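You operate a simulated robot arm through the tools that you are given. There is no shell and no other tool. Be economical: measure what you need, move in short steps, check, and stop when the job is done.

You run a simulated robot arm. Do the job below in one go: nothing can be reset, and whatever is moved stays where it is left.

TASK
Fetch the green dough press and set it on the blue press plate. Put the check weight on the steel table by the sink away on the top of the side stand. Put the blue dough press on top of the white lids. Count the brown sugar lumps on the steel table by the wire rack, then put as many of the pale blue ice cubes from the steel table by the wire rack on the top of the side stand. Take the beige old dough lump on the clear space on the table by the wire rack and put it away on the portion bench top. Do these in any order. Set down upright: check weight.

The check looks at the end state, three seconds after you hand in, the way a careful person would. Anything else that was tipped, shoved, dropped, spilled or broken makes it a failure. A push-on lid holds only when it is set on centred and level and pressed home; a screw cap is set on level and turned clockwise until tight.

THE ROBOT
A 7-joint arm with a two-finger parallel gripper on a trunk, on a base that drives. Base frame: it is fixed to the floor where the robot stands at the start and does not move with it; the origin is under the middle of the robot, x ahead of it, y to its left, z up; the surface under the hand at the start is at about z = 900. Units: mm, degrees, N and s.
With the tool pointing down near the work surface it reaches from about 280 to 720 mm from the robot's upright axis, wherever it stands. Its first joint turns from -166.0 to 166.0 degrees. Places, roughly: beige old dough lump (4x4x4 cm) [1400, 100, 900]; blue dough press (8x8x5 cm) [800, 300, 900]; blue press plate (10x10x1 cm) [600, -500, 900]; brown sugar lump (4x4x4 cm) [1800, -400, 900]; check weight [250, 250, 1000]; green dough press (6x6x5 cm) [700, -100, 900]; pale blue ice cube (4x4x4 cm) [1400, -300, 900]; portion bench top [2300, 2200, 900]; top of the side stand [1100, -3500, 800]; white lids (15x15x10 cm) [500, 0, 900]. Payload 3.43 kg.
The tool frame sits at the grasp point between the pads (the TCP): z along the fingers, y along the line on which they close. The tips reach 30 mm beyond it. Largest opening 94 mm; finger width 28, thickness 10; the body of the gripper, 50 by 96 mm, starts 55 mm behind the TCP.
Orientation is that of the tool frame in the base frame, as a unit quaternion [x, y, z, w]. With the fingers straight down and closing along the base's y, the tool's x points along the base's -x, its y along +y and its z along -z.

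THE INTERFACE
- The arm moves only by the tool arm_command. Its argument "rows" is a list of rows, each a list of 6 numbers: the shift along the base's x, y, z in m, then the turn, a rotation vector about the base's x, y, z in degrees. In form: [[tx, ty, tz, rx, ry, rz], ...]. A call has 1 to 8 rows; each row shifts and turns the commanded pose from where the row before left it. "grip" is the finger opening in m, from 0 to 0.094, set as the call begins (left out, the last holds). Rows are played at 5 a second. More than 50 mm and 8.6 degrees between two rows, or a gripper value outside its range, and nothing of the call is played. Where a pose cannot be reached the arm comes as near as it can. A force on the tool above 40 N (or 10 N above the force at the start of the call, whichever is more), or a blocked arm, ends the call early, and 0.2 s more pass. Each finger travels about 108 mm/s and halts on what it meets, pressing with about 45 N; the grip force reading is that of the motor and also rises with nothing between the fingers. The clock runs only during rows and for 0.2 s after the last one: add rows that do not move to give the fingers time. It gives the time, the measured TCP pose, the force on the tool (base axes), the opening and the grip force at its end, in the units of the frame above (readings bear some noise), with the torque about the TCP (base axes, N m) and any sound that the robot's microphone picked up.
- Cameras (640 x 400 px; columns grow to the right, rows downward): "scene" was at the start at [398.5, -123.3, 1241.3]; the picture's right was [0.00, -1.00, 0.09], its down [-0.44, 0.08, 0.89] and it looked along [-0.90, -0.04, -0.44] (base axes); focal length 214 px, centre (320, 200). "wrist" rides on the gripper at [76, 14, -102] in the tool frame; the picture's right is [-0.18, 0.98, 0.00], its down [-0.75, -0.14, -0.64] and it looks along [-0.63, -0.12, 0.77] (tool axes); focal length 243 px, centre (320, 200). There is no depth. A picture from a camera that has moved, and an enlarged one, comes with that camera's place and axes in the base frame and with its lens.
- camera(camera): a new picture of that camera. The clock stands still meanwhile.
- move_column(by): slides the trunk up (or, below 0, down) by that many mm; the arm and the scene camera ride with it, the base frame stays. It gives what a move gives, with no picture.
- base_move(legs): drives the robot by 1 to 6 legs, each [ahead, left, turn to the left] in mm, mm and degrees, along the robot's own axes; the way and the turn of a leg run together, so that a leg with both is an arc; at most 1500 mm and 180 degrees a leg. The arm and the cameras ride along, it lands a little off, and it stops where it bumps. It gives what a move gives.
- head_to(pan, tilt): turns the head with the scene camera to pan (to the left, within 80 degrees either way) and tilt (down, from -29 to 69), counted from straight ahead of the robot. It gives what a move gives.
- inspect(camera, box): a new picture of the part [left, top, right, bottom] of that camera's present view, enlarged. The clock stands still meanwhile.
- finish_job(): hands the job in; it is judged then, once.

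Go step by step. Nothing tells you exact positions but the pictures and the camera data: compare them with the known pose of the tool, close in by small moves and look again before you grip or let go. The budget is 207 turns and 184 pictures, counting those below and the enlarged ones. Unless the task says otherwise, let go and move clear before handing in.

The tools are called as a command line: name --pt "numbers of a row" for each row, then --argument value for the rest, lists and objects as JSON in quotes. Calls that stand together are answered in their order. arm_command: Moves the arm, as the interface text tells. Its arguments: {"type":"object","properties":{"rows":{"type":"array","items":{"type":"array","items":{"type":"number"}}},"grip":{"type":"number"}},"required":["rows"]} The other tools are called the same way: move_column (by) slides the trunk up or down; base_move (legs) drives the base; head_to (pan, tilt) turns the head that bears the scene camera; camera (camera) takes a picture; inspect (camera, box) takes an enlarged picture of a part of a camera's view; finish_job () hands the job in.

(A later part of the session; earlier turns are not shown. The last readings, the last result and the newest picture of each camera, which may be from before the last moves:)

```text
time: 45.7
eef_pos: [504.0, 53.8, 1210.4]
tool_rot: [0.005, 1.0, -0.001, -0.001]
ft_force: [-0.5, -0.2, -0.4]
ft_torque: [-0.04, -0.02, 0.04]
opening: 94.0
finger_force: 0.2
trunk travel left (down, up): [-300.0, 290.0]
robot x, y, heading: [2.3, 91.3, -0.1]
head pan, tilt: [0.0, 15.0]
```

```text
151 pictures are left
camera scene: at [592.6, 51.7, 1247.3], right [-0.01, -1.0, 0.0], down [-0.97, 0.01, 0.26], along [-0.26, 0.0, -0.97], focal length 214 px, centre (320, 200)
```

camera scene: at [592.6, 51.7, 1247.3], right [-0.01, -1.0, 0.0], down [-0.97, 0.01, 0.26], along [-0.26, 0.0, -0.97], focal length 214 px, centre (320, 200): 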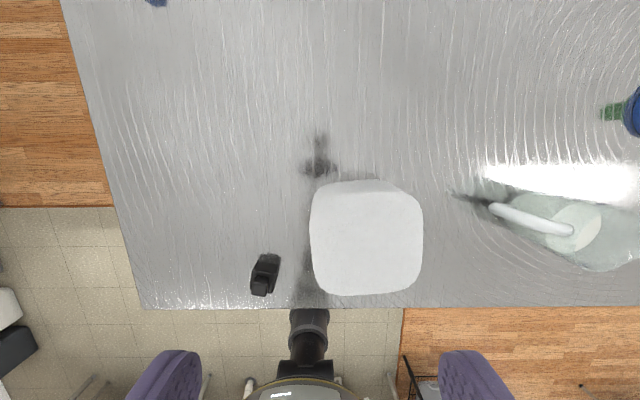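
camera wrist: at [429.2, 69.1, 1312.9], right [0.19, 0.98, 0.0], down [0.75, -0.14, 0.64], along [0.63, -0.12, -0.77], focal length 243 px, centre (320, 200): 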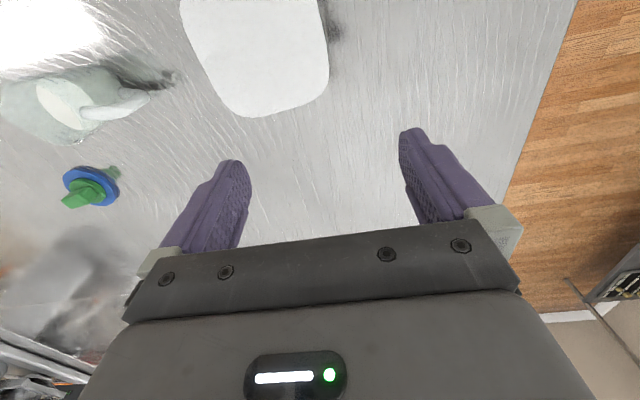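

Lids top centre ≈(466,-6); the black check weight ≈(377,147). Zoom on the weight and the lids.

inspect --camera "scene" --box '[225, 235, 305, 310]'

inspect --camera "scene" --box '[290, 150, 450, 310]'

```text
5.33 times, centred on (265, 272) of scene
camera zoom: at [592.6, 51.7, 1247.3], right [-0.01, -1.0, 0.0], down [-0.97, 0.01, 0.26], along [-0.26, 0.0, -0.97], focal length 1144 px, centre (613, -187)
```

zoom: 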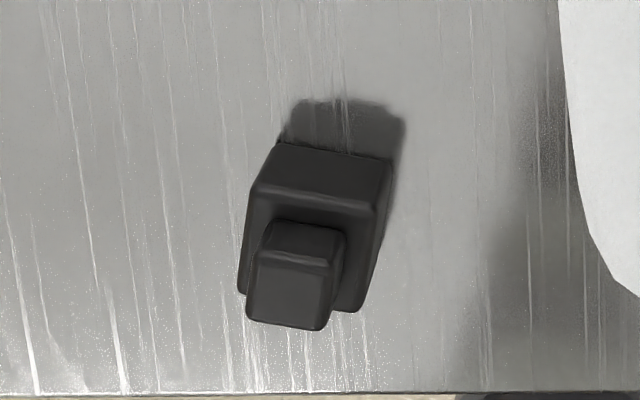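

```text
2.50 times, centred on (370, 230) of scene
camera zoom: at [592.6, 51.7, 1247.3], right [-0.01, -1.0, 0.0], down [-0.97, 0.01, 0.26], along [-0.26, 0.0, -0.97], focal length 536 px, centre (195, 125)
```

zoom: 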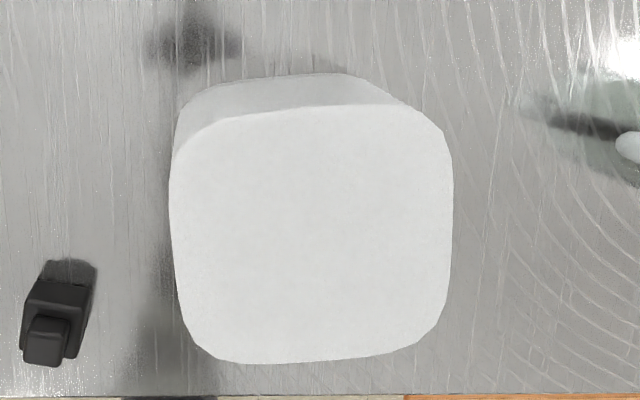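

Next: blue press. I drive around to the left side of the table, facing it.

base_move --legs '[[0, 650, 0], [800, 0, 0], [0, 0, -90]]'

camera --camera "scene"

camera --camera "wrist"

```text
time: 57.1
eef_pos: [767.0, 256.3, 1211.8]
tool_rot: [0.704, 0.71, 0.0, -0.002]
ft_force: [0.1, 0.2, -0.2]
ft_torque: [-0.01, -0.01, -0.01]
opening: 93.6
finger_force: 0.0
trunk travel left (down, up): [-300.0, 290.0]
robot x, y, heading: [797.5, 763.2, -89.5]
head pan, tilt: [0.0, 15.0]
```

```text
148 pictures are left
camera scene: at [770.1, 168.8, 1247.5], right [-1.0, -0.01, 0.0], down [-0.01, 0.97, 0.26], along [0.0, 0.26, -0.97], focal length 214 px, centre (320, 200)
```

scene: 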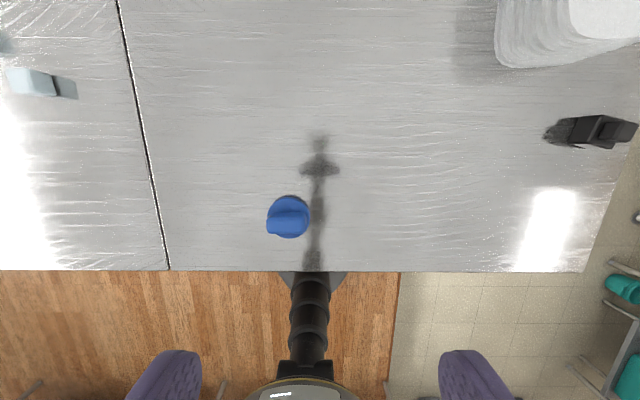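

```text
147 pictures are left
camera wrist: at [781.5, 332.8, 1313.1], right [0.98, -0.18, 0.0], down [-0.13, -0.76, 0.64], along [-0.11, -0.63, -0.77], focal length 243 px, centre (320, 200)
```

wrist: 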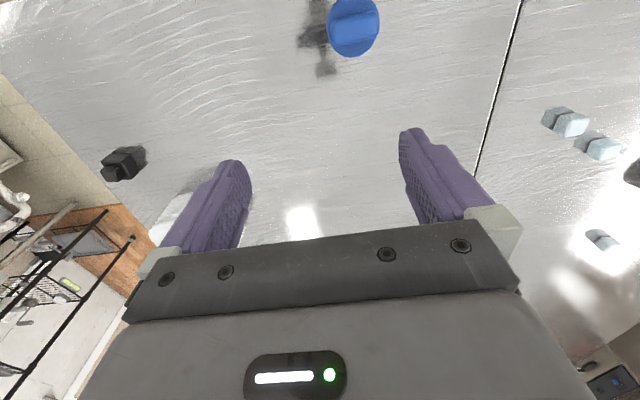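

Blue press ≈(820,289). Zoom for handle orientation.

inspect --camera "scene" --box '[249, 182, 329, 252]'

inspect --camera "wrist" --box '[313, 0, 393, 70]'

```text
5.71 times, centred on (289, 217) of scene
camera zoom: at [770.1, 168.8, 1247.5], right [-1.0, -0.01, 0.0], down [-0.01, 0.97, 0.26], along [0.0, 0.26, -0.97], focal length 1226 px, centre (497, 103)
```

zoom: 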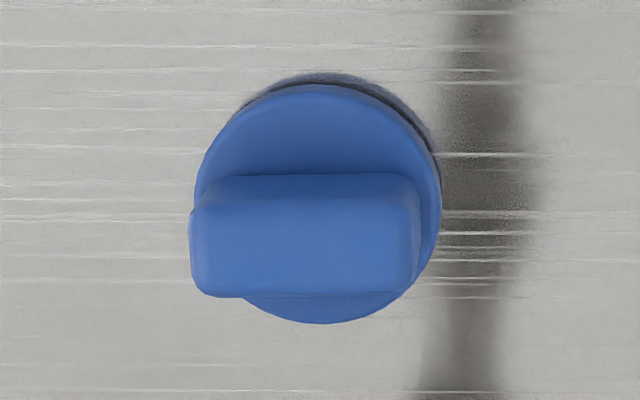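

```text
5.71 times, centred on (353, 35) of wrist
camera zoom: at [781.5, 332.8, 1313.1], right [0.98, -0.18, 0.0], down [-0.13, -0.76, 0.64], along [-0.11, -0.63, -0.77], focal length 1386 px, centre (131, 1143)
```

zoom: 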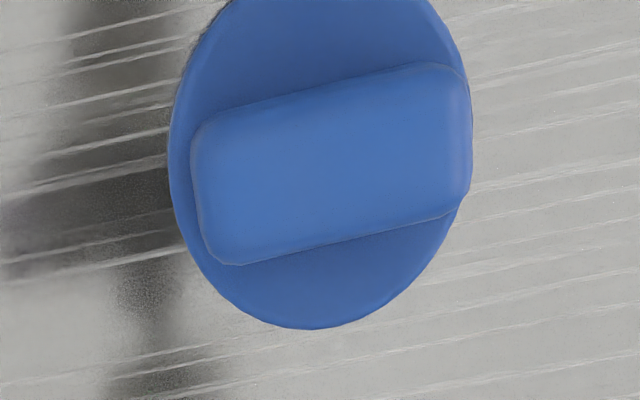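

Bar runs along x, so I rotate the gripper +90° to close along y and come over it.

arm_command --pt "0.007 0.004 -0.01 0 0 8.5" --pt "0.007 0.004 -0.01 0 0 8.5" --pt "0.007 0.004 -0.01 0 0 8.5" --pt "0.007 0.004 -0.01 0 0 8.5" --pt "0.007 0.004 -0.01 0 0 8.5" --pt "0.007 0.004 -0.01 0 0 8.5" --pt "0.007 0.004 -0.01 0 0 8.5" --pt "0.004 0.005 -0.01 0 0 8.5"

arm_command --pt "0 0 -0.02 0 0 8" --pt "0 0 -0.02 0 0 8" --pt "0 0 -0.03 0 0 5.5" --pt "0 0 -0.03 0 0 0" --pt "0 0 0 0 0 0"

camera --camera "scene"

camera --camera "wrist"

```text
time: 58.9
eef_pos: [819.3, 290.1, 1130.6]
tool_rot: [0.186, 0.983, 0.0, -0.001]
ft_force: [-0.2, 0.3, 0.4]
ft_torque: [0.0, 0.0, -0.02]
opening: 94.2
finger_force: 0.0
trunk travel left (down, up): [-300.0, 290.0]
robot x, y, heading: [800.7, 756.1, -89.4]
head pan, tilt: [0.0, 15.0]
```

```text
time: 60.1
eef_pos: [820.4, 289.8, 1030.9]
tool_rot: [-0.001, 1.0, -0.001, -0.001]
ft_force: [0.6, -0.2, -0.3]
ft_torque: [0.01, 0.0, -0.02]
opening: 94.1
finger_force: 0.1
trunk travel left (down, up): [-300.0, 290.0]
robot x, y, heading: [797.0, 761.7, -89.3]
head pan, tilt: [0.0, 15.0]
```

```text
144 pictures are left
camera scene: at [908.1, 288.0, 1067.2], right [0.0, -1.0, 0.0], down [-0.97, 0.0, 0.26], along [-0.26, 0.0, -0.97], focal length 214 px, centre (320, 200)
```

scene: 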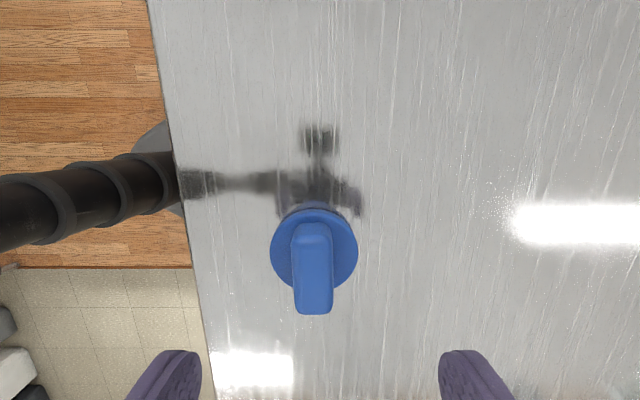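

```text
143 pictures are left
camera wrist: at [744.5, 304.2, 1132.7], right [0.18, 0.98, 0.0], down [0.75, -0.14, 0.64], along [0.63, -0.12, -0.77], focal length 243 px, centre (320, 200)
```

wrist: 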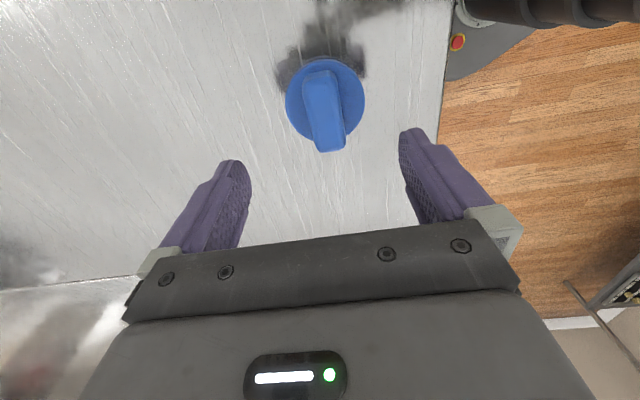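

Shift +4 mm in y and descend around the handle, in two steps.

arm_command --pt "0 0.004 -0.03 0 0 0" --pt "0 0 -0.03 0 0 0" --pt "0 0 0 0 0 0"

camera --camera "wrist"

camera --camera "scene"

```text
time: 60.9
eef_pos: [818.7, 292.4, 970.2]
tool_rot: [0.0, 1.0, -0.001, -0.001]
ft_force: [-0.7, 0.4, 0.1]
ft_torque: [-0.02, 0.0, 0.01]
opening: 93.8
finger_force: 0.1
trunk travel left (down, up): [-300.0, 290.0]
robot x, y, heading: [798.0, 758.9, -89.7]
head pan, tilt: [0.0, 15.0]
```

```text
142 pictures are left
camera wrist: at [743.1, 307.7, 1072.0], right [0.18, 0.98, 0.0], down [0.75, -0.14, 0.64], along [0.63, -0.12, -0.77], focal length 243 px, centre (320, 200)
```

wrist: 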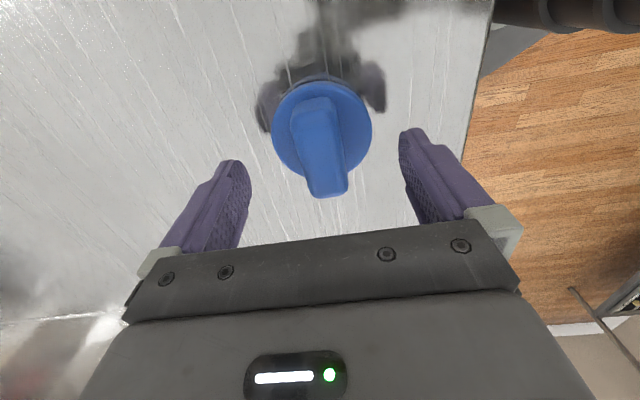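

```text
141 pictures are left
camera scene: at [906.7, 291.4, 1006.4], right [0.0, -1.0, 0.0], down [-0.97, 0.0, 0.26], along [-0.26, 0.0, -0.97], focal length 214 px, centre (320, 200)
```

scene: 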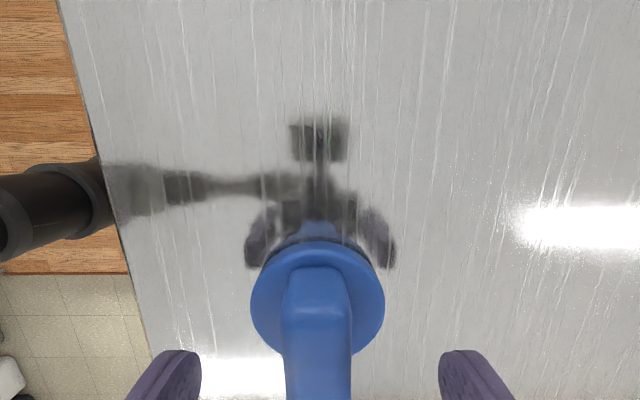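

Centred. Lower 21 mm and close on the handle.

arm_command --pt "0 0.001 -0.011 0 0 0" --pt "0 0 -0.01 0 0 0" --pt "0 0 0 0 0 0"

arm_command --pt "0 0 0 0 0 0" --pt "0 0 0 0 0 0" --pt "0 0 0 0 0 0" --pt "0 0 0 0 0 0" --pt "0 0 0 0 0 0" --grip 0.01

camera --camera "wrist"

```text
time: 61.7
eef_pos: [819.5, 293.6, 949.1]
tool_rot: [0.0, 1.0, -0.001, -0.001]
ft_force: [-0.1, 0.0, 0.1]
ft_torque: [0.02, -0.01, -0.02]
opening: 94.1
finger_force: 0.2
trunk travel left (down, up): [-300.0, 290.0]
robot x, y, heading: [800.0, 761.1, -89.3]
head pan, tilt: [0.0, 15.0]
```

```text
time: 62.9
eef_pos: [819.3, 293.8, 948.9]
tool_rot: [0.001, 1.0, -0.001, -0.001]
ft_force: [0.7, 1.1, 0.0]
ft_torque: [-0.06, 0.0, -0.03]
opening: 31.4
finger_force: 45.1
trunk travel left (down, up): [-300.0, 290.0]
robot x, y, heading: [796.6, 760.6, -89.5]
head pan, tilt: [0.0, 15.0]
```

```text
140 pictures are left
camera wrist: at [743.7, 309.0, 1051.3], right [0.18, 0.98, 0.0], down [0.75, -0.14, 0.64], along [0.63, -0.12, -0.77], focal length 243 px, centre (320, 200)
```

wrist: 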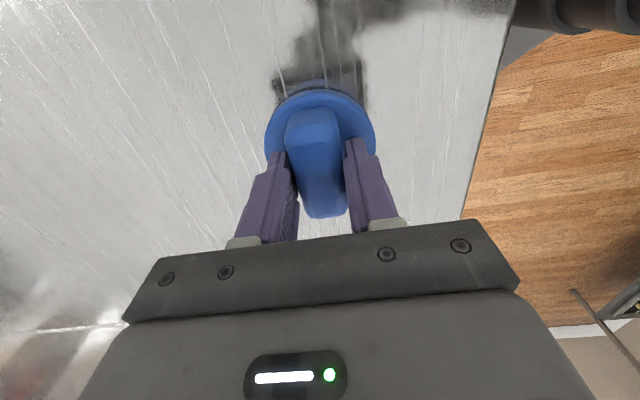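

Handle held (31 mm). Lift, then drive back to the front of the table.

arm_command --pt "0 0 0.03 0 0 0" --pt "0 0 0.045 0 0 0" --pt "0 0 0.045 0 0 0" --pt "0 0 0.045 0 0 0" --pt "0 0 0.045 0 0 0" --pt "0 0 0.045 0 0 0" --pt "0 0 0 0 0 0"

camera --camera "scene"

```text
time: 64.5
eef_pos: [819.5, 294.2, 1204.0]
tool_rot: [0.0, 1.0, -0.001, -0.001]
ft_force: [-0.2, 0.3, -1.4]
ft_torque: [0.03, 0.0, -0.01]
opening: 31.2
finger_force: 45.1
trunk travel left (down, up): [-300.0, 290.0]
robot x, y, heading: [796.6, 761.1, -89.5]
head pan, tilt: [0.0, 15.0]
```

```text
139 pictures are left
camera scene: at [906.8, 292.9, 1240.8], right [0.0, -1.0, 0.0], down [-0.97, 0.0, 0.26], along [-0.26, 0.0, -0.97], focal length 214 px, centre (320, 200)
```

scene: 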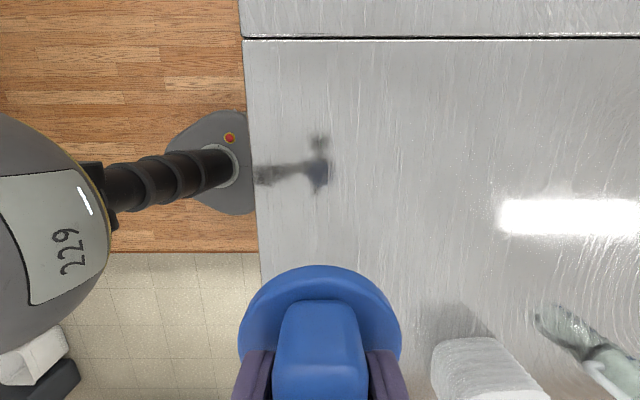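

base_move --legs '[[0, 0, 89.5], [-797, 0, 0], [0, -788, 0]]'

camera --camera "scene"

camera --camera "wrist"

```text
time: 76.3
eef_pos: [460.4, -1.9, 1204.6]
tool_rot: [-0.699, 0.715, -0.001, 0.0]
ft_force: [0.5, -0.9, -1.4]
ft_torque: [-0.01, -0.02, 0.02]
opening: 31.4
finger_force: 44.3
trunk travel left (down, up): [-300.0, 290.0]
robot x, y, heading: [-3.3, -11.5, -0.7]
head pan, tilt: [0.0, 15.0]
```

```text
138 pictures are left
camera scene: at [464.1, 81.4, 1240.6], right [1.0, -0.02, 0.0], down [-0.02, -0.97, 0.26], along [0.0, -0.26, -0.97], focal length 214 px, centre (320, 200)
```

scene: 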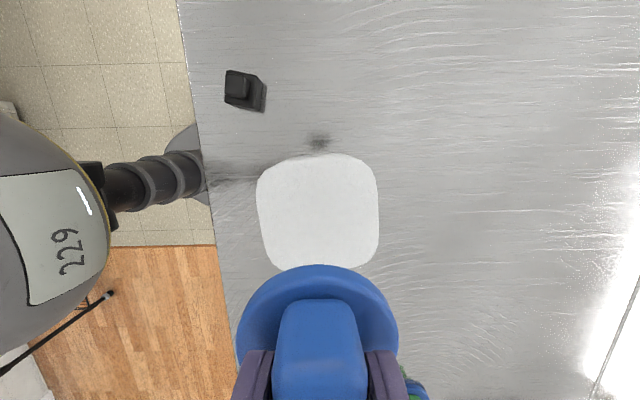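

```text
137 pictures are left
camera wrist: at [444.5, -78.1, 1306.1], right [-0.98, 0.21, 0.0], down [0.16, 0.75, 0.64], along [0.13, 0.63, -0.77], focal length 243 px, centre (320, 200)
```

wrist: 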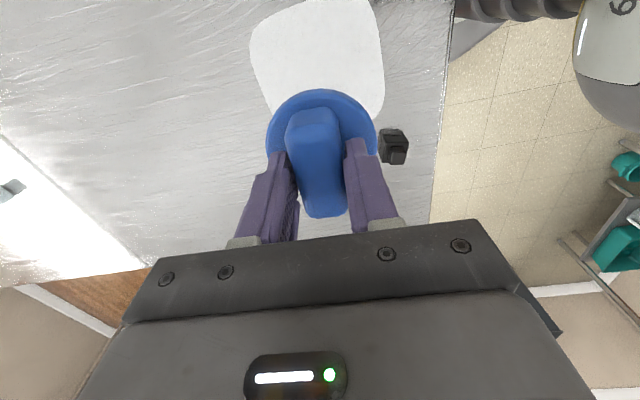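

Nearly right above the lids. Descend most of the way and check.

arm_command --pt "0.002 -0.002 -0.04 0 0 0" --pt "0 0 -0.04 0 0 0" --pt "0 0 -0.04 0 0 0" --pt "0 0 0 0 0 0"

camera --camera "scene"

camera --camera "wrist"

```text
time: 77.3
eef_pos: [461.0, -4.6, 1084.4]
tool_rot: [-0.699, 0.715, -0.002, 0.0]
ft_force: [0.0, -0.5, -0.8]
ft_torque: [0.01, -0.01, -0.01]
opening: 27.1
finger_force: 44.8
trunk travel left (down, up): [-300.0, 290.0]
robot x, y, heading: [-7.0, -11.9, -1.0]
head pan, tilt: [0.0, 15.0]
```

```text
136 pictures are left
camera scene: at [464.7, 79.4, 1121.0], right [1.0, -0.02, 0.0], down [-0.02, -0.97, 0.26], along [0.0, -0.26, -0.97], focal length 214 px, centre (320, 200)
```

scene: 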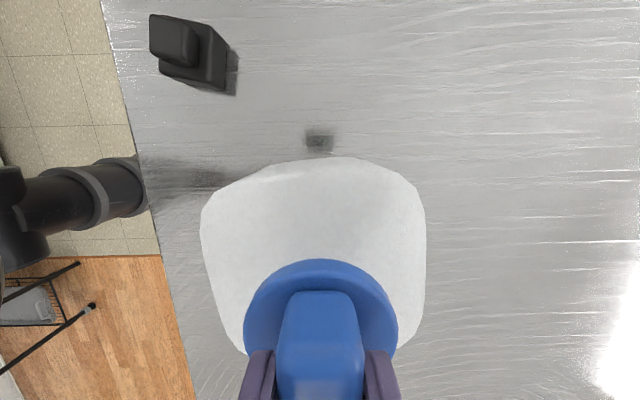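

```text
135 pictures are left
camera wrist: at [445.0, -80.1, 1186.6], right [-0.98, 0.21, 0.0], down [0.16, 0.75, 0.64], along [0.13, 0.63, -0.77], focal length 243 px, centre (320, 200)
```

wrist: 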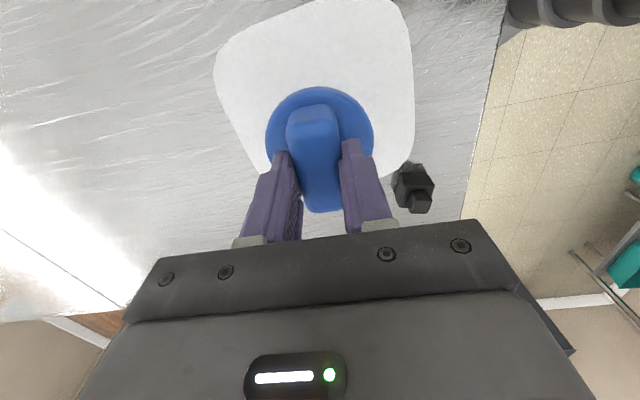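

The handle is creeping slowly in the grip, so I lower without delay.

arm_command --pt "0 0 -0.018 0 0 0" --pt "0 0 -0.005 0 0 0" --pt "0 0 -0.003 0 0 0" --pt "0 0 -0.002 0 0 0" --pt "0 0 -0.002 0 0 0"

```text
time: 78.5
eef_pos: [462.7, -5.4, 1053.5]
tool_rot: [-0.699, 0.715, -0.001, 0.0]
ft_force: [0.4, -1.0, -1.1]
ft_torque: [-0.01, 0.04, 0.0]
opening: 27.2
finger_force: 45.4
trunk travel left (down, up): [-300.0, 290.0]
robot x, y, heading: [-5.8, -11.9, -1.0]
head pan, tilt: [0.0, 15.0]
```

arm_command --pt "0 0 -0.0015 0 0 0" --pt "0 0 -0.0015 0 0 0" --pt "0 0 0 0 0 0"

camera --camera "scene"

```text
time: 79.3
eef_pos: [462.5, -4.8, 1052.0]
tool_rot: [-0.699, 0.715, -0.002, 0.0]
ft_force: [-0.5, -0.4, -0.2]
ft_torque: [0.02, 0.07, 0.0]
opening: 27.2
finger_force: 45.2
trunk travel left (down, up): [-300.0, 290.0]
robot x, y, heading: [-4.9, -8.6, -0.9]
head pan, tilt: [0.0, 15.0]
```

```text
134 pictures are left
camera scene: at [466.1, 79.5, 1088.0], right [1.0, -0.02, 0.0], down [-0.02, -0.97, 0.26], along [0.0, -0.26, -0.97], focal length 214 px, centre (320, 200)
```

scene: 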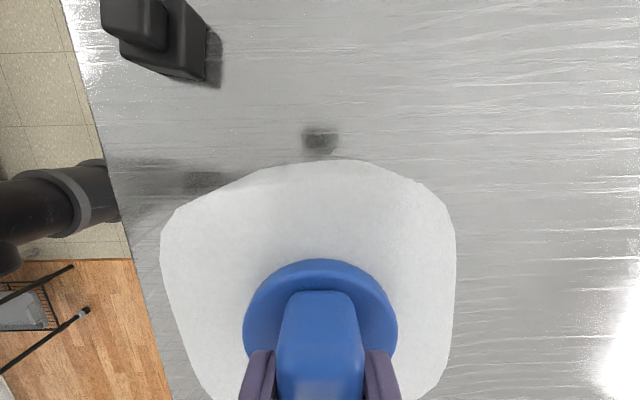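

arm_command --pt "-0.003 0 -0.0015 0 0 0" --pt "0 0 -0.0015 0 0 0" --pt "0 0 -0.0015 0 0 0" --pt "0 0 0 0 0 0"

```text
time: 80.0
eef_pos: [461.0, -4.4, 1050.7]
tool_rot: [-0.7, 0.714, -0.005, 0.005]
ft_force: [-2.9, 0.6, 19.3]
ft_torque: [-0.01, 0.69, -0.02]
opening: 27.2
finger_force: 45.0
trunk travel left (down, up): [-300.0, 290.0]
robot x, y, heading: [-3.9, -15.2, -0.6]
head pan, tilt: [0.0, 15.0]
stopped in row 3: the force on the tool passed its limit at 44 N (the readings are from after the stop); the commanded pose is now the measured one
```

Contact made. Ease up slightly and release, then rise.

arm_command --pt "0 0 0.0007 0 0 0" --pt "0 0 0 0 0 0"

arm_command --pt "0 0 0 0 0 0" --pt "0 0 0 0 0 0" --pt "0 0 0 0 0 0" --pt "0 0 0.03 0 0 0" --pt "0 0 0.04 0 0 0" --pt "0 0 0.04 0 0 0" --pt "0 0 0.04 0 0 0" --grip 0.07

camera --camera "scene"

camera --camera "wrist"

```text
time: 80.6
eef_pos: [461.9, -4.6, 1051.4]
tool_rot: [-0.699, 0.715, -0.005, 0.003]
ft_force: [-2.2, -0.8, 11.6]
ft_torque: [-0.03, 0.43, 0.03]
opening: 27.3
finger_force: 45.2
trunk travel left (down, up): [-300.0, 290.0]
robot x, y, heading: [-2.4, -13.4, -1.0]
head pan, tilt: [0.0, 15.0]
```

```text
time: 82.2
eef_pos: [461.0, -2.2, 1200.6]
tool_rot: [-0.699, 0.715, -0.003, 0.003]
ft_force: [-0.5, -0.7, 0.3]
ft_torque: [-0.02, -0.03, 0.01]
opening: 70.1
finger_force: 0.1
trunk travel left (down, up): [-300.0, 290.0]
robot x, y, heading: [-0.7, -14.1, -0.7]
head pan, tilt: [0.0, 15.0]
```

```text
133 pictures are left
camera scene: at [464.5, 80.4, 1237.8], right [1.0, -0.02, 0.01], down [-0.02, -0.97, 0.26], along [0.0, -0.26, -0.97], focal length 214 px, centre (320, 200)
```

scene: 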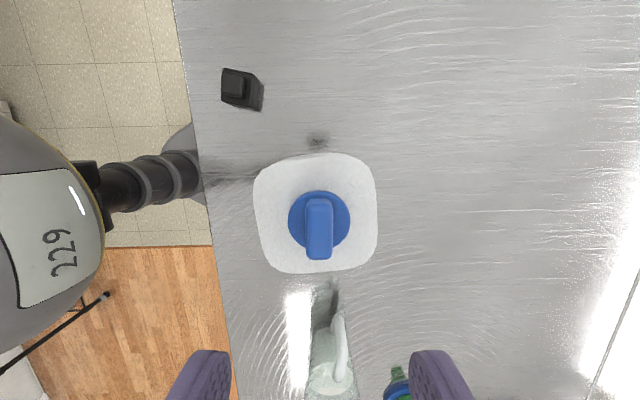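

```text
132 pictures are left
camera wrist: at [444.5, -79.2, 1303.1], right [-0.98, 0.21, -0.01], down [0.15, 0.75, 0.64], along [0.14, 0.63, -0.77], focal length 243 px, centre (320, 200)
```

wrist: 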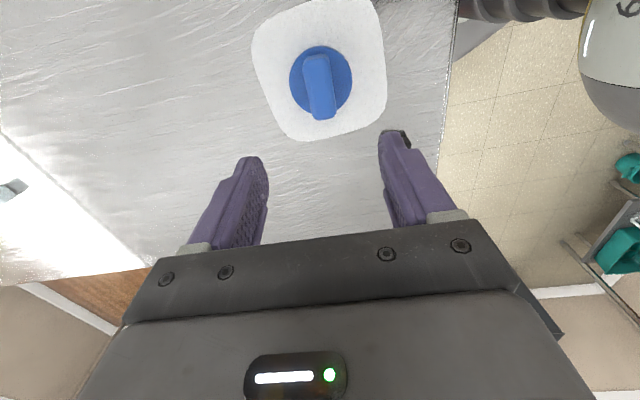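

Blue press is on the lids. Now the check weight; zoom.

inspect --camera "scene" --box '[200, 50, 290, 125]'

arm_command --pt "-0.015 0.02 0 0 0 -4" --pt "-0.018 0.03 0 0 0 -4" --pt "-0.018 0.03 0 0 0 0" --pt "-0.018 0.03 0 0 0 0" --pt "-0.016 0.03 0 0 0 0" --pt "0 0 -0.02 0 0 0" --pt "0 0 -0.03 0 0 0" --pt "0 0 -0.03 0 0 0" --grip 0.094

camera --camera "scene"

camera --camera "wrist"

```text
5.33 times, centred on (245, 88) of scene
camera zoom: at [464.5, 80.4, 1237.8], right [1.0, -0.02, 0.01], down [-0.02, -0.97, 0.26], along [0.0, -0.26, -0.97], focal length 1144 px, centre (720, 800)
```

zoom: 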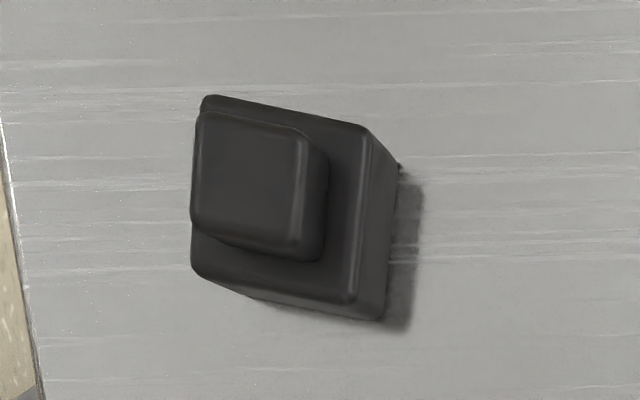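

```text
time: 84.0
eef_pos: [379.6, 135.8, 1118.4]
tool_rot: [-0.647, 0.762, -0.004, 0.001]
ft_force: [-0.2, -0.2, -0.2]
ft_torque: [0.02, 0.02, 0.0]
opening: 93.9
finger_force: 0.0
trunk travel left (down, up): [-300.0, 290.0]
robot x, y, heading: [-3.3, -14.5, -0.8]
head pan, tilt: [0.0, 15.0]
```

```text
130 pictures are left
camera scene: at [393.7, 218.6, 1154.8], right [0.99, -0.16, 0.01], down [-0.16, -0.95, 0.26], along [-0.03, -0.26, -0.97], focal length 214 px, centre (320, 200)
```

scene: 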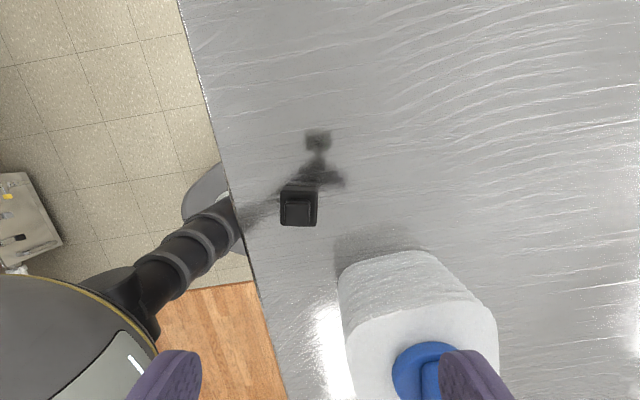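

```text
129 pictures are left
camera wrist: at [351.3, 63.2, 1220.3], right [-0.94, 0.34, -0.01], down [0.26, 0.72, 0.64], along [0.23, 0.6, -0.77], focal length 243 px, centre (320, 200)
```

wrist: 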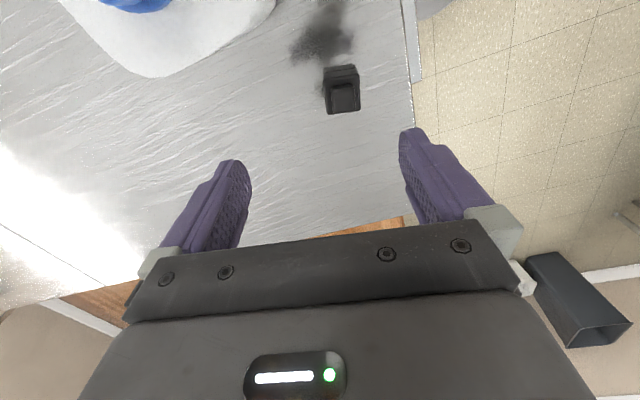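

Weight ≈(362,152). Move over and descend.

arm_command --pt "-0.0175 0.016 -0.03 0 0 0" --pt "0 0 -0.04 0 0 0" --pt "0 0 -0.03 0 0 0" --pt "0 0 0 0 0 0"

camera --camera "scene"

camera --camera "wrist"

```text
time: 85.0
eef_pos: [358.8, 149.9, 1020.4]
tool_rot: [-0.647, 0.762, -0.005, 0.003]
ft_force: [0.4, -0.8, -0.2]
ft_torque: [-0.03, -0.01, -0.02]
opening: 93.7
finger_force: 0.1
trunk travel left (down, up): [-300.0, 290.0]
robot x, y, heading: [-4.8, -14.1, -0.8]
head pan, tilt: [0.0, 15.0]
```

```text
128 pictures are left
camera scene: at [373.5, 233.5, 1056.2], right [0.99, -0.16, 0.01], down [-0.16, -0.95, 0.26], along [-0.03, -0.26, -0.97], focal length 214 px, centre (320, 200)
```

scene: 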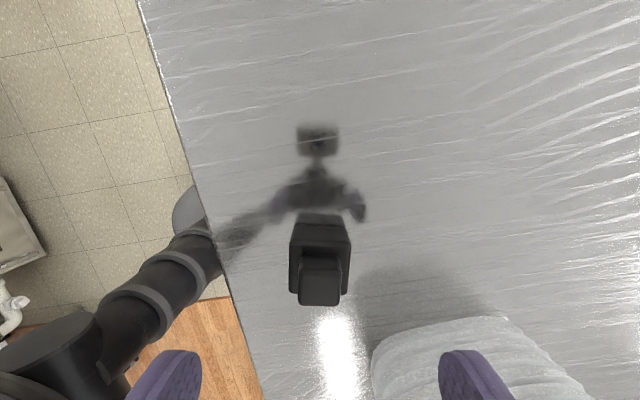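

```text
127 pictures are left
camera wrist: at [331.1, 78.0, 1121.5], right [-0.94, 0.34, -0.01], down [0.25, 0.72, 0.64], along [0.23, 0.6, -0.77], focal length 243 px, centre (320, 200)
```

wrist: 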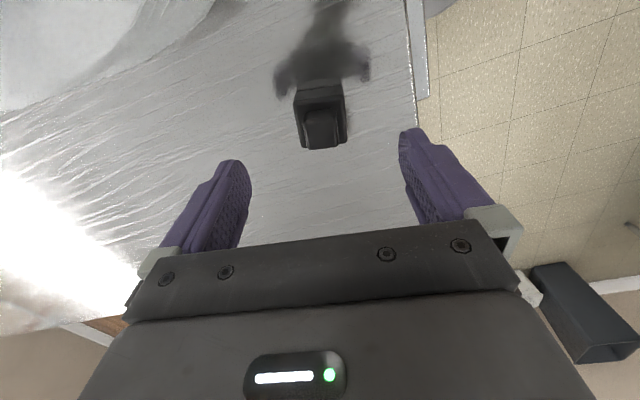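

Well aligned. Descend to grip the block and close.

arm_command --pt "0 0 -0.03 0 0 0" --pt "0 0 -0.03 0 0 0" --pt "0 0 -0.018 0 0 0" --pt "0 0 0 0 0 0"

arm_command --pt "0 0 0 0 0 0" --pt "0 0 0 0 0 0" --pt "0 0 0 0 0 0" --pt "0 0 0 0 0 0" --grip 0.01

camera --camera "wrist"

```text
time: 86.0
eef_pos: [359.5, 150.0, 942.1]
tool_rot: [-0.648, 0.762, -0.004, 0.003]
ft_force: [-0.6, -0.5, 0.1]
ft_torque: [-0.02, -0.04, 0.0]
opening: 94.1
finger_force: 0.1
trunk travel left (down, up): [-300.0, 290.0]
robot x, y, heading: [-4.9, -13.1, -0.8]
head pan, tilt: [0.0, 15.0]
```

```text
time: 87.0
eef_pos: [358.6, 150.5, 944.1]
tool_rot: [-0.647, 0.762, -0.004, 0.002]
ft_force: [-1.0, 1.1, 0.1]
ft_torque: [0.06, 0.16, 0.0]
opening: 41.5
finger_force: 45.1
trunk travel left (down, up): [-300.0, 290.0]
robot x, y, heading: [-5.2, -10.5, -0.7]
head pan, tilt: [0.0, 15.0]
```

```text
126 pictures are left
camera wrist: at [331.9, 77.7, 1045.2], right [-0.94, 0.34, -0.01], down [0.25, 0.72, 0.64], along [0.23, 0.6, -0.77], focal length 243 px, centre (320, 200)
```

wrist: 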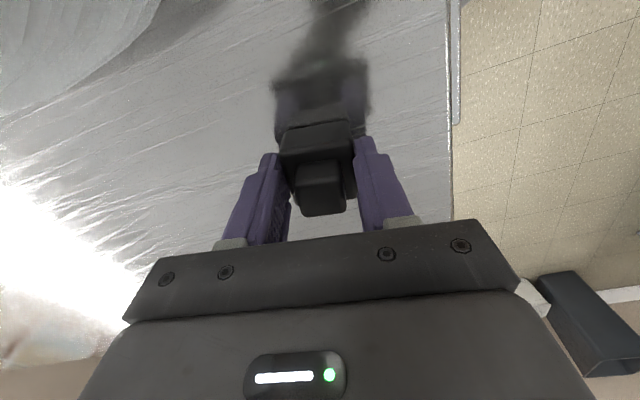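

Gripped (41.5 mm). Lift.

arm_command --pt "0 0 0.02 0 0 0" --pt "0 0 0.045 0 0 0" --pt "0 0 0.045 0 0 0" --pt "0 0 0.045 0 0 0" --pt "0 0 0.045 0 0 0" --pt "0 0 0 0 0 0"

camera --camera "wrist"

```text
time: 88.4
eef_pos: [360.6, 151.8, 1142.6]
tool_rot: [-0.647, 0.762, -0.004, 0.002]
ft_force: [0.3, -0.2, -4.5]
ft_torque: [-0.02, 0.01, -0.04]
opening: 41.6
finger_force: 44.8
trunk travel left (down, up): [-300.0, 290.0]
robot x, y, heading: [-4.0, -10.7, -0.9]
head pan, tilt: [0.0, 15.0]
```

```text
125 pictures are left
camera wrist: at [333.9, 80.0, 1243.8], right [-0.94, 0.34, -0.01], down [0.26, 0.72, 0.64], along [0.22, 0.6, -0.77], focal length 243 px, centre (320, 200)
```

wrist: 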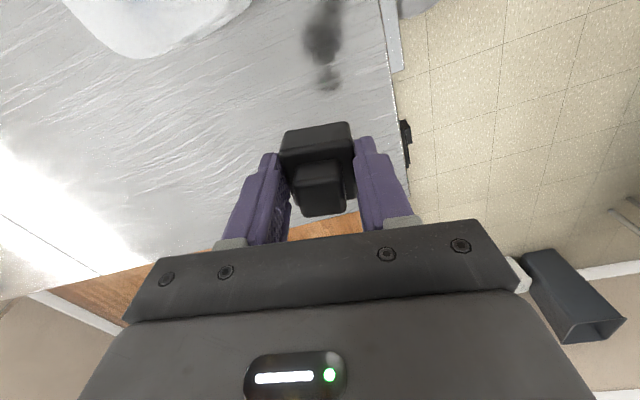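

Weight held (~0.45 kg). Rotate the hand back so the scene camera looks ahead of the robot, and raise more.

arm_command --pt "0.005 -0.01 0.02 0 0 -8.2" --pt "0.005 -0.01 0.02 0 0 -8.2" --pt "0.005 -0.01 0.02 0 0 -8.2" --pt "0.005 -0.01 0.0 0 0 -8.2" --pt "0.005 -0.01 0.0 0 0 -8.2" --pt "0.005 -0.01 0.0 0 0 -8.2" --pt "0.005 -0.01 0.0 0 0 -8.2" --pt "0.005 -0.01 0.0 0 0 -8.2"

arm_command --pt "0 -0.01 0 0 0 -8.2" --pt "0 -0.01 0 0 0 -8.2" --pt "0 0 0 0 0 0"

head_to --pan -60 --tilt -29

camera --camera "scene"

```text
time: 90.2
eef_pos: [400.7, 72.3, 1201.9]
tool_rot: [-0.131, 0.991, -0.005, -0.001]
ft_force: [0.1, -0.4, -5.6]
ft_torque: [-0.01, -0.01, -0.04]
opening: 41.5
finger_force: 44.9
trunk travel left (down, up): [-300.0, 290.0]
robot x, y, heading: [-2.0, -10.5, -0.9]
head pan, tilt: [0.0, 15.0]
```

```text
time: 91.0
eef_pos: [401.6, 51.7, 1202.1]
tool_rot: [0.012, 1.0, -0.005, -0.001]
ft_force: [-0.4, 0.0, -4.3]
ft_torque: [0.01, 0.01, -0.04]
opening: 41.7
finger_force: 44.7
trunk travel left (down, up): [-300.0, 290.0]
robot x, y, heading: [-8.1, -12.9, -0.9]
head pan, tilt: [0.0, 15.0]
```

```text
time: 92.3
eef_pos: [399.6, 51.5, 1202.6]
tool_rot: [0.012, 1.0, -0.004, -0.001]
ft_force: [0.0, -0.4, -4.5]
ft_torque: [-0.02, 0.02, -0.02]
opening: 41.4
finger_force: 45.0
trunk travel left (down, up): [-300.0, 290.0]
robot x, y, heading: [-4.4, -11.4, -0.7]
head pan, tilt: [-60.0, -28.6]
```

```text
124 pictures are left
camera scene: at [551.2, -11.0, 1299.1], right [-0.01, -0.49, 0.87], down [-0.89, -0.4, -0.23], along [0.46, -0.77, -0.43], focal length 214 px, centre (320, 200)
```

scene: 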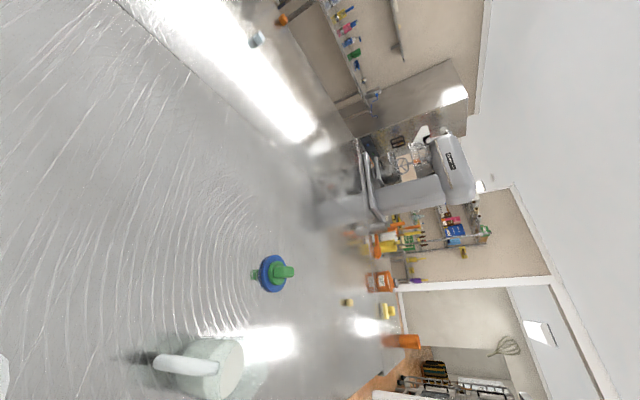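

Panning gives a horizon view. Look further right.

head_to --pan -80 --tilt 10

camera --camera "scene"

```text
time: 93.3
eef_pos: [400.8, 51.9, 1202.4]
tool_rot: [0.011, 1.0, -0.005, -0.001]
ft_force: [0.1, 0.2, -4.5]
ft_torque: [0.01, 0.04, -0.01]
opening: 41.5
finger_force: 45.1
trunk travel left (down, up): [-300.0, 290.0]
robot x, y, heading: [-3.2, -14.4, -0.9]
head pan, tilt: [-80.0, 10.0]
```

```text
123 pictures are left
camera scene: at [494.5, -43.1, 1316.9], right [0.0, -0.16, 0.99], down [-0.98, 0.19, 0.03], along [-0.19, -0.97, -0.16], focal length 214 px, centre (320, 200)
```

scene: 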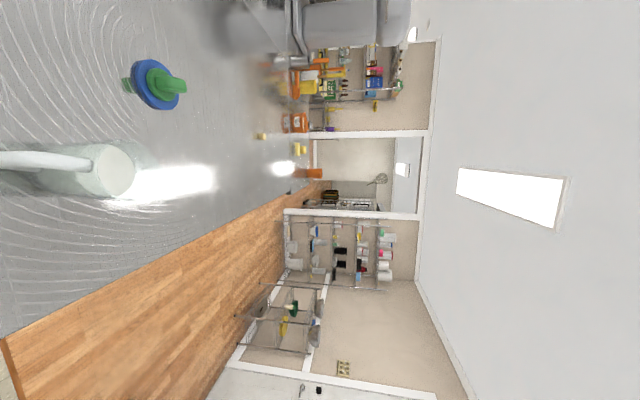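

inspect --camera "scene" --box '[260, 60, 420, 220]'

inspect --camera "scene" --box '[180, 200, 400, 400]'

```text
2.50 times, centred on (340, 140) of scene
camera zoom: at [494.5, -43.1, 1316.9], right [0.0, -0.16, 0.99], down [-0.98, 0.19, 0.03], along [-0.19, -0.97, -0.16], focal length 536 px, centre (270, 350)
```

zoom: 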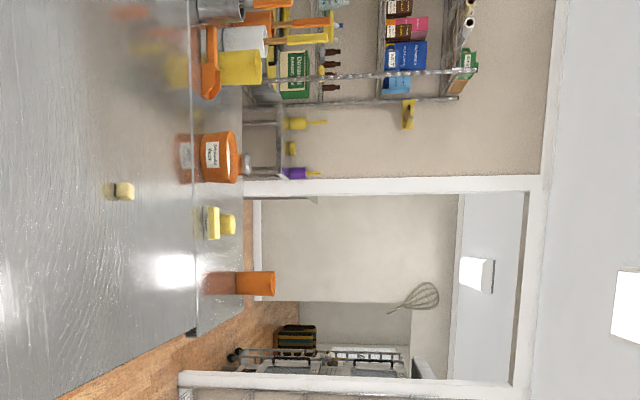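

```text
2.00 times, centred on (290, 300) of scene
camera zoom: at [494.5, -43.1, 1316.9], right [0.0, -0.16, 0.99], down [-0.98, 0.19, 0.03], along [-0.19, -0.97, -0.16], focal length 429 px, centre (380, 0)
```

zoom: 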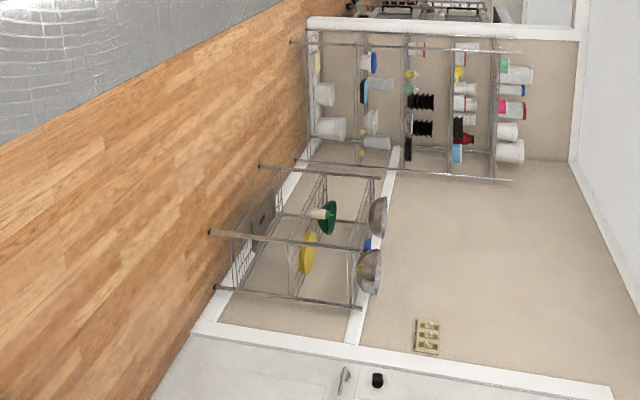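

The grey side stand is visible by the far wall past the table's right end. I turn right and drive down the clear floor, then look again.

base_move --legs '[[0, 0, -89], [1400, 0, 0], [900, 0, 0]]'

head_to --pan 0 --tilt -29

camera --camera "scene"

head_to --pan 70 --tilt -29

camera --camera "scene"

```text
time: 108.4
eef_pos: [100.5, -2709.8, 1202.1]
tool_rot: [0.703, 0.711, -0.003, -0.004]
ft_force: [-0.5, -0.5, -4.5]
ft_torque: [0.04, -0.01, -0.02]
opening: 41.6
finger_force: 44.8
trunk travel left (down, up): [-300.0, 290.0]
robot x, y, heading: [26.4, -2303.1, -88.7]
head pan, tilt: [-80.0, 10.0]
```

```text
time: 109.9
eef_pos: [100.9, -2710.1, 1203.0]
tool_rot: [0.704, 0.71, -0.003, -0.004]
ft_force: [-0.1, 0.3, -6.1]
ft_torque: [-0.01, -0.01, 0.01]
opening: 41.6
finger_force: 45.2
trunk travel left (down, up): [-300.0, 290.0]
robot x, y, heading: [24.2, -2304.4, -88.9]
head pan, tilt: [0.0, -28.6]
```

```text
120 pictures are left
camera scene: at [104.1, -2862.1, 1265.0], right [-1.0, -0.01, 0.01], down [-0.01, 0.88, -0.48], along [0.0, -0.48, -0.88], focal length 214 px, centre (320, 200)
```

scene: 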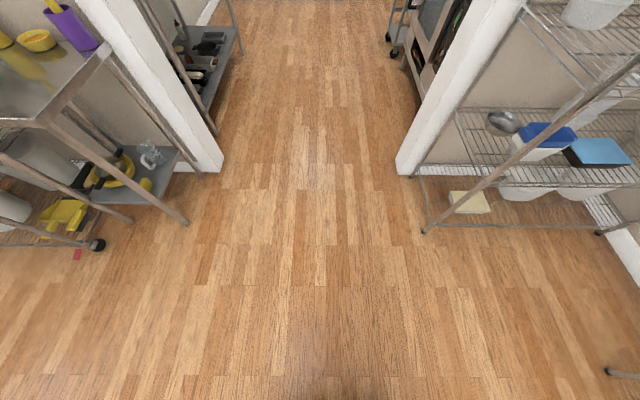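

```text
time: 111.3
eef_pos: [100.3, -2710.9, 1200.9]
tool_rot: [0.703, 0.711, -0.003, -0.005]
ft_force: [0.6, -0.6, -5.8]
ft_torque: [0.01, 0.0, 0.01]
opening: 41.5
finger_force: 45.2
trunk travel left (down, up): [-300.0, 290.0]
robot x, y, heading: [24.4, -2306.4, -88.9]
head pan, tilt: [70.0, -28.6]
```

```text
119 pictures are left
camera scene: at [167.5, -2861.5, 1308.4], right [-0.35, 0.0, -0.94], down [0.44, 0.88, -0.17], along [0.83, -0.47, -0.31], focal length 214 px, centre (320, 200)
```

scene: 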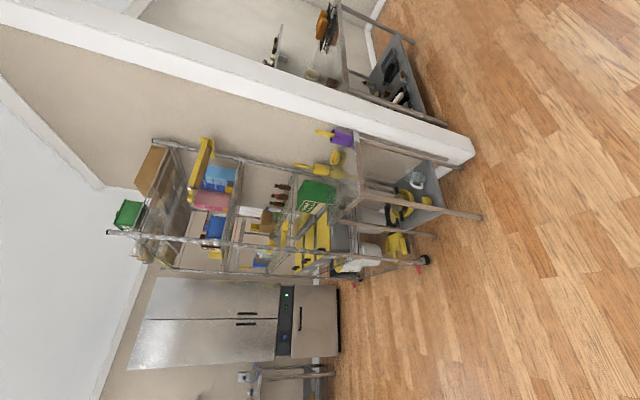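

The side stand is ahead-left: top from about x=953, y=-3400 to -3800. I drive to stand in front of it.

base_move --legs '[[0, 1030, -1], [600, 0, 0]]'

head_to --pan 0 --tilt -20

camera --camera "scene"

camera --camera "wrist"

```text
time: 119.7
eef_pos: [1144.7, -3302.2, 1201.3]
tool_rot: [0.704, 0.71, -0.003, -0.004]
ft_force: [-0.1, -0.2, -5.5]
ft_torque: [0.04, 0.03, 0.01]
opening: 41.6
finger_force: 45.4
trunk travel left (down, up): [-300.0, 290.0]
robot x, y, heading: [1070.8, -2898.3, -89.1]
head pan, tilt: [70.0, -28.6]
```

```text
time: 121.1
eef_pos: [1144.9, -3301.6, 1202.2]
tool_rot: [0.705, 0.709, -0.003, -0.004]
ft_force: [-0.5, 0.0, -4.0]
ft_torque: [0.05, 0.0, -0.03]
opening: 41.6
finger_force: 45.1
trunk travel left (down, up): [-300.0, 290.0]
robot x, y, heading: [1072.9, -2895.2, -89.3]
head pan, tilt: [0.0, -20.0]
```

```text
118 pictures are left
camera scene: at [1148.0, -3444.0, 1256.0], right [-1.0, -0.01, 0.01], down [-0.01, 0.94, -0.34], along [-0.01, -0.34, -0.94], focal length 214 px, centre (320, 200)
```

scene: 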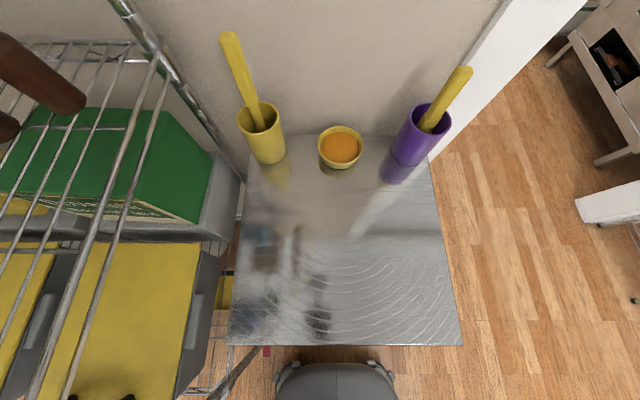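

```text
117 pictures are left
camera wrist: at [1160.0, -3226.5, 1304.2], right [0.98, -0.18, -0.01], down [-0.13, -0.76, 0.64], along [-0.12, -0.63, -0.77], focal length 243 px, centre (320, 200)
```

wrist: 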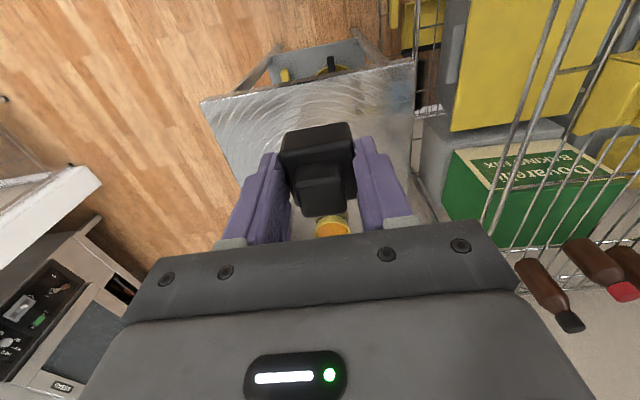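

Stand top is clear in the front half. I move the weight to about (1165,-3490) and descend.

arm_command --pt "0.004 -0.038 -0.03 0 0 0" --pt "0.004 -0.038 -0.03 0 0 0" --pt "0.004 -0.038 -0.03 0 0 0" --pt "0.004 -0.038 -0.03 0 0 0" --pt "0.004 -0.036 -0.03 0 0 0" --pt "0 0 -0.04 0 0 0" --pt "0 0 -0.04 0 0 0" --pt "0 0 0 0 0 0"

head_to --pan 0 --tilt 25

camera --camera "scene"

camera --camera "wrist"

```text
time: 122.9
eef_pos: [1165.5, -3489.6, 972.7]
tool_rot: [0.706, 0.708, -0.002, -0.004]
ft_force: [0.6, -0.7, -4.4]
ft_torque: [0.0, -0.02, 0.0]
opening: 41.3
finger_force: 44.9
trunk travel left (down, up): [-300.0, 290.0]
robot x, y, heading: [1068.1, -2898.7, -89.3]
head pan, tilt: [0.0, -20.0]
```

```text
time: 124.0
eef_pos: [1165.1, -3488.9, 972.7]
tool_rot: [0.705, 0.709, -0.003, -0.005]
ft_force: [0.2, -0.7, -5.5]
ft_torque: [-0.03, -0.01, -0.01]
opening: 41.7
finger_force: 44.4
trunk travel left (down, up): [-300.0, 290.0]
robot x, y, heading: [1070.0, -2898.4, -89.3]
head pan, tilt: [0.0, 25.0]
```

```text
116 pictures are left
camera scene: at [1167.5, -3561.8, 1010.8], right [-1.0, -0.01, 0.01], down [0.0, 0.91, 0.42], along [-0.01, 0.42, -0.91], focal length 214 px, centre (320, 200)
```

scene: 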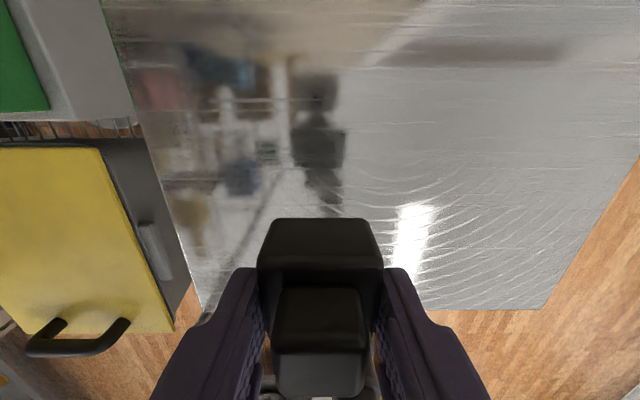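

```text
115 pictures are left
camera wrist: at [1180.0, -3413.9, 1075.0], right [0.98, -0.18, -0.01], down [-0.13, -0.76, 0.64], along [-0.12, -0.63, -0.77], focal length 243 px, centre (320, 200)
```

wrist: 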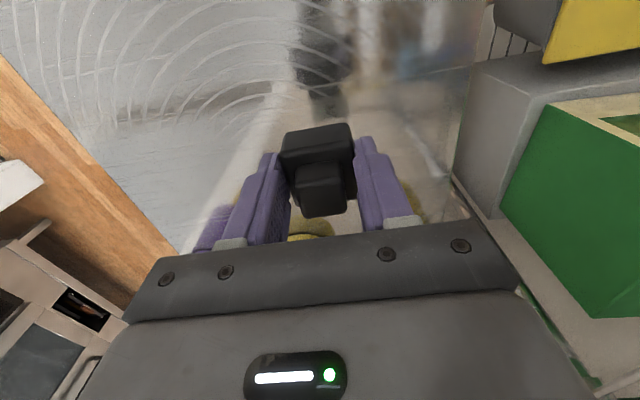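

Clear surface below. Lower to near contact and then slowly.

arm_command --pt "0 0 -0.04 0 0 0" --pt "0 0 -0.04 0 0 0" --pt "0 0 -0.025 0 0 0" --pt "0 0 -0.008 0 0 0" --pt "0 0 0 0 0 0"

arm_command --pt "0 0 -0.003 0 0 0" --pt "0 0 -0.003 0 0 0" --pt "0 0 -0.002 0 0 0" --pt "0 0 -0.002 0 0 0" --pt "0 0 0 0 0 0"

```text
time: 124.9
eef_pos: [1165.5, -3494.4, 875.7]
tool_rot: [0.705, 0.709, -0.009, 0.004]
ft_force: [-1.0, 3.4, 34.0]
ft_torque: [0.79, -0.56, 0.14]
opening: 41.5
finger_force: 44.5
trunk travel left (down, up): [-300.0, 290.0]
robot x, y, heading: [1072.8, -2901.6, -89.4]
head pan, tilt: [0.0, 25.0]
stopped in row 4: the force on the tool passed its limit at 77 N (the readings are from after the stop); the commanded pose is now the measured one
```

```text
time: 125.2
eef_pos: [1166.9, -3494.9, 875.9]
tool_rot: [0.705, 0.709, -0.009, 0.005]
ft_force: [-1.5, 4.8, 22.5]
ft_torque: [0.68, -0.46, 0.14]
opening: 41.8
finger_force: 45.4
trunk travel left (down, up): [-300.0, 290.0]
robot x, y, heading: [1070.4, -2902.7, -89.1]
head pan, tilt: [0.0, 25.0]
stopped in row 1: the force on the tool passed its limit at 48 N (the readings are from after the stop); the commanded pose is now the measured one
```

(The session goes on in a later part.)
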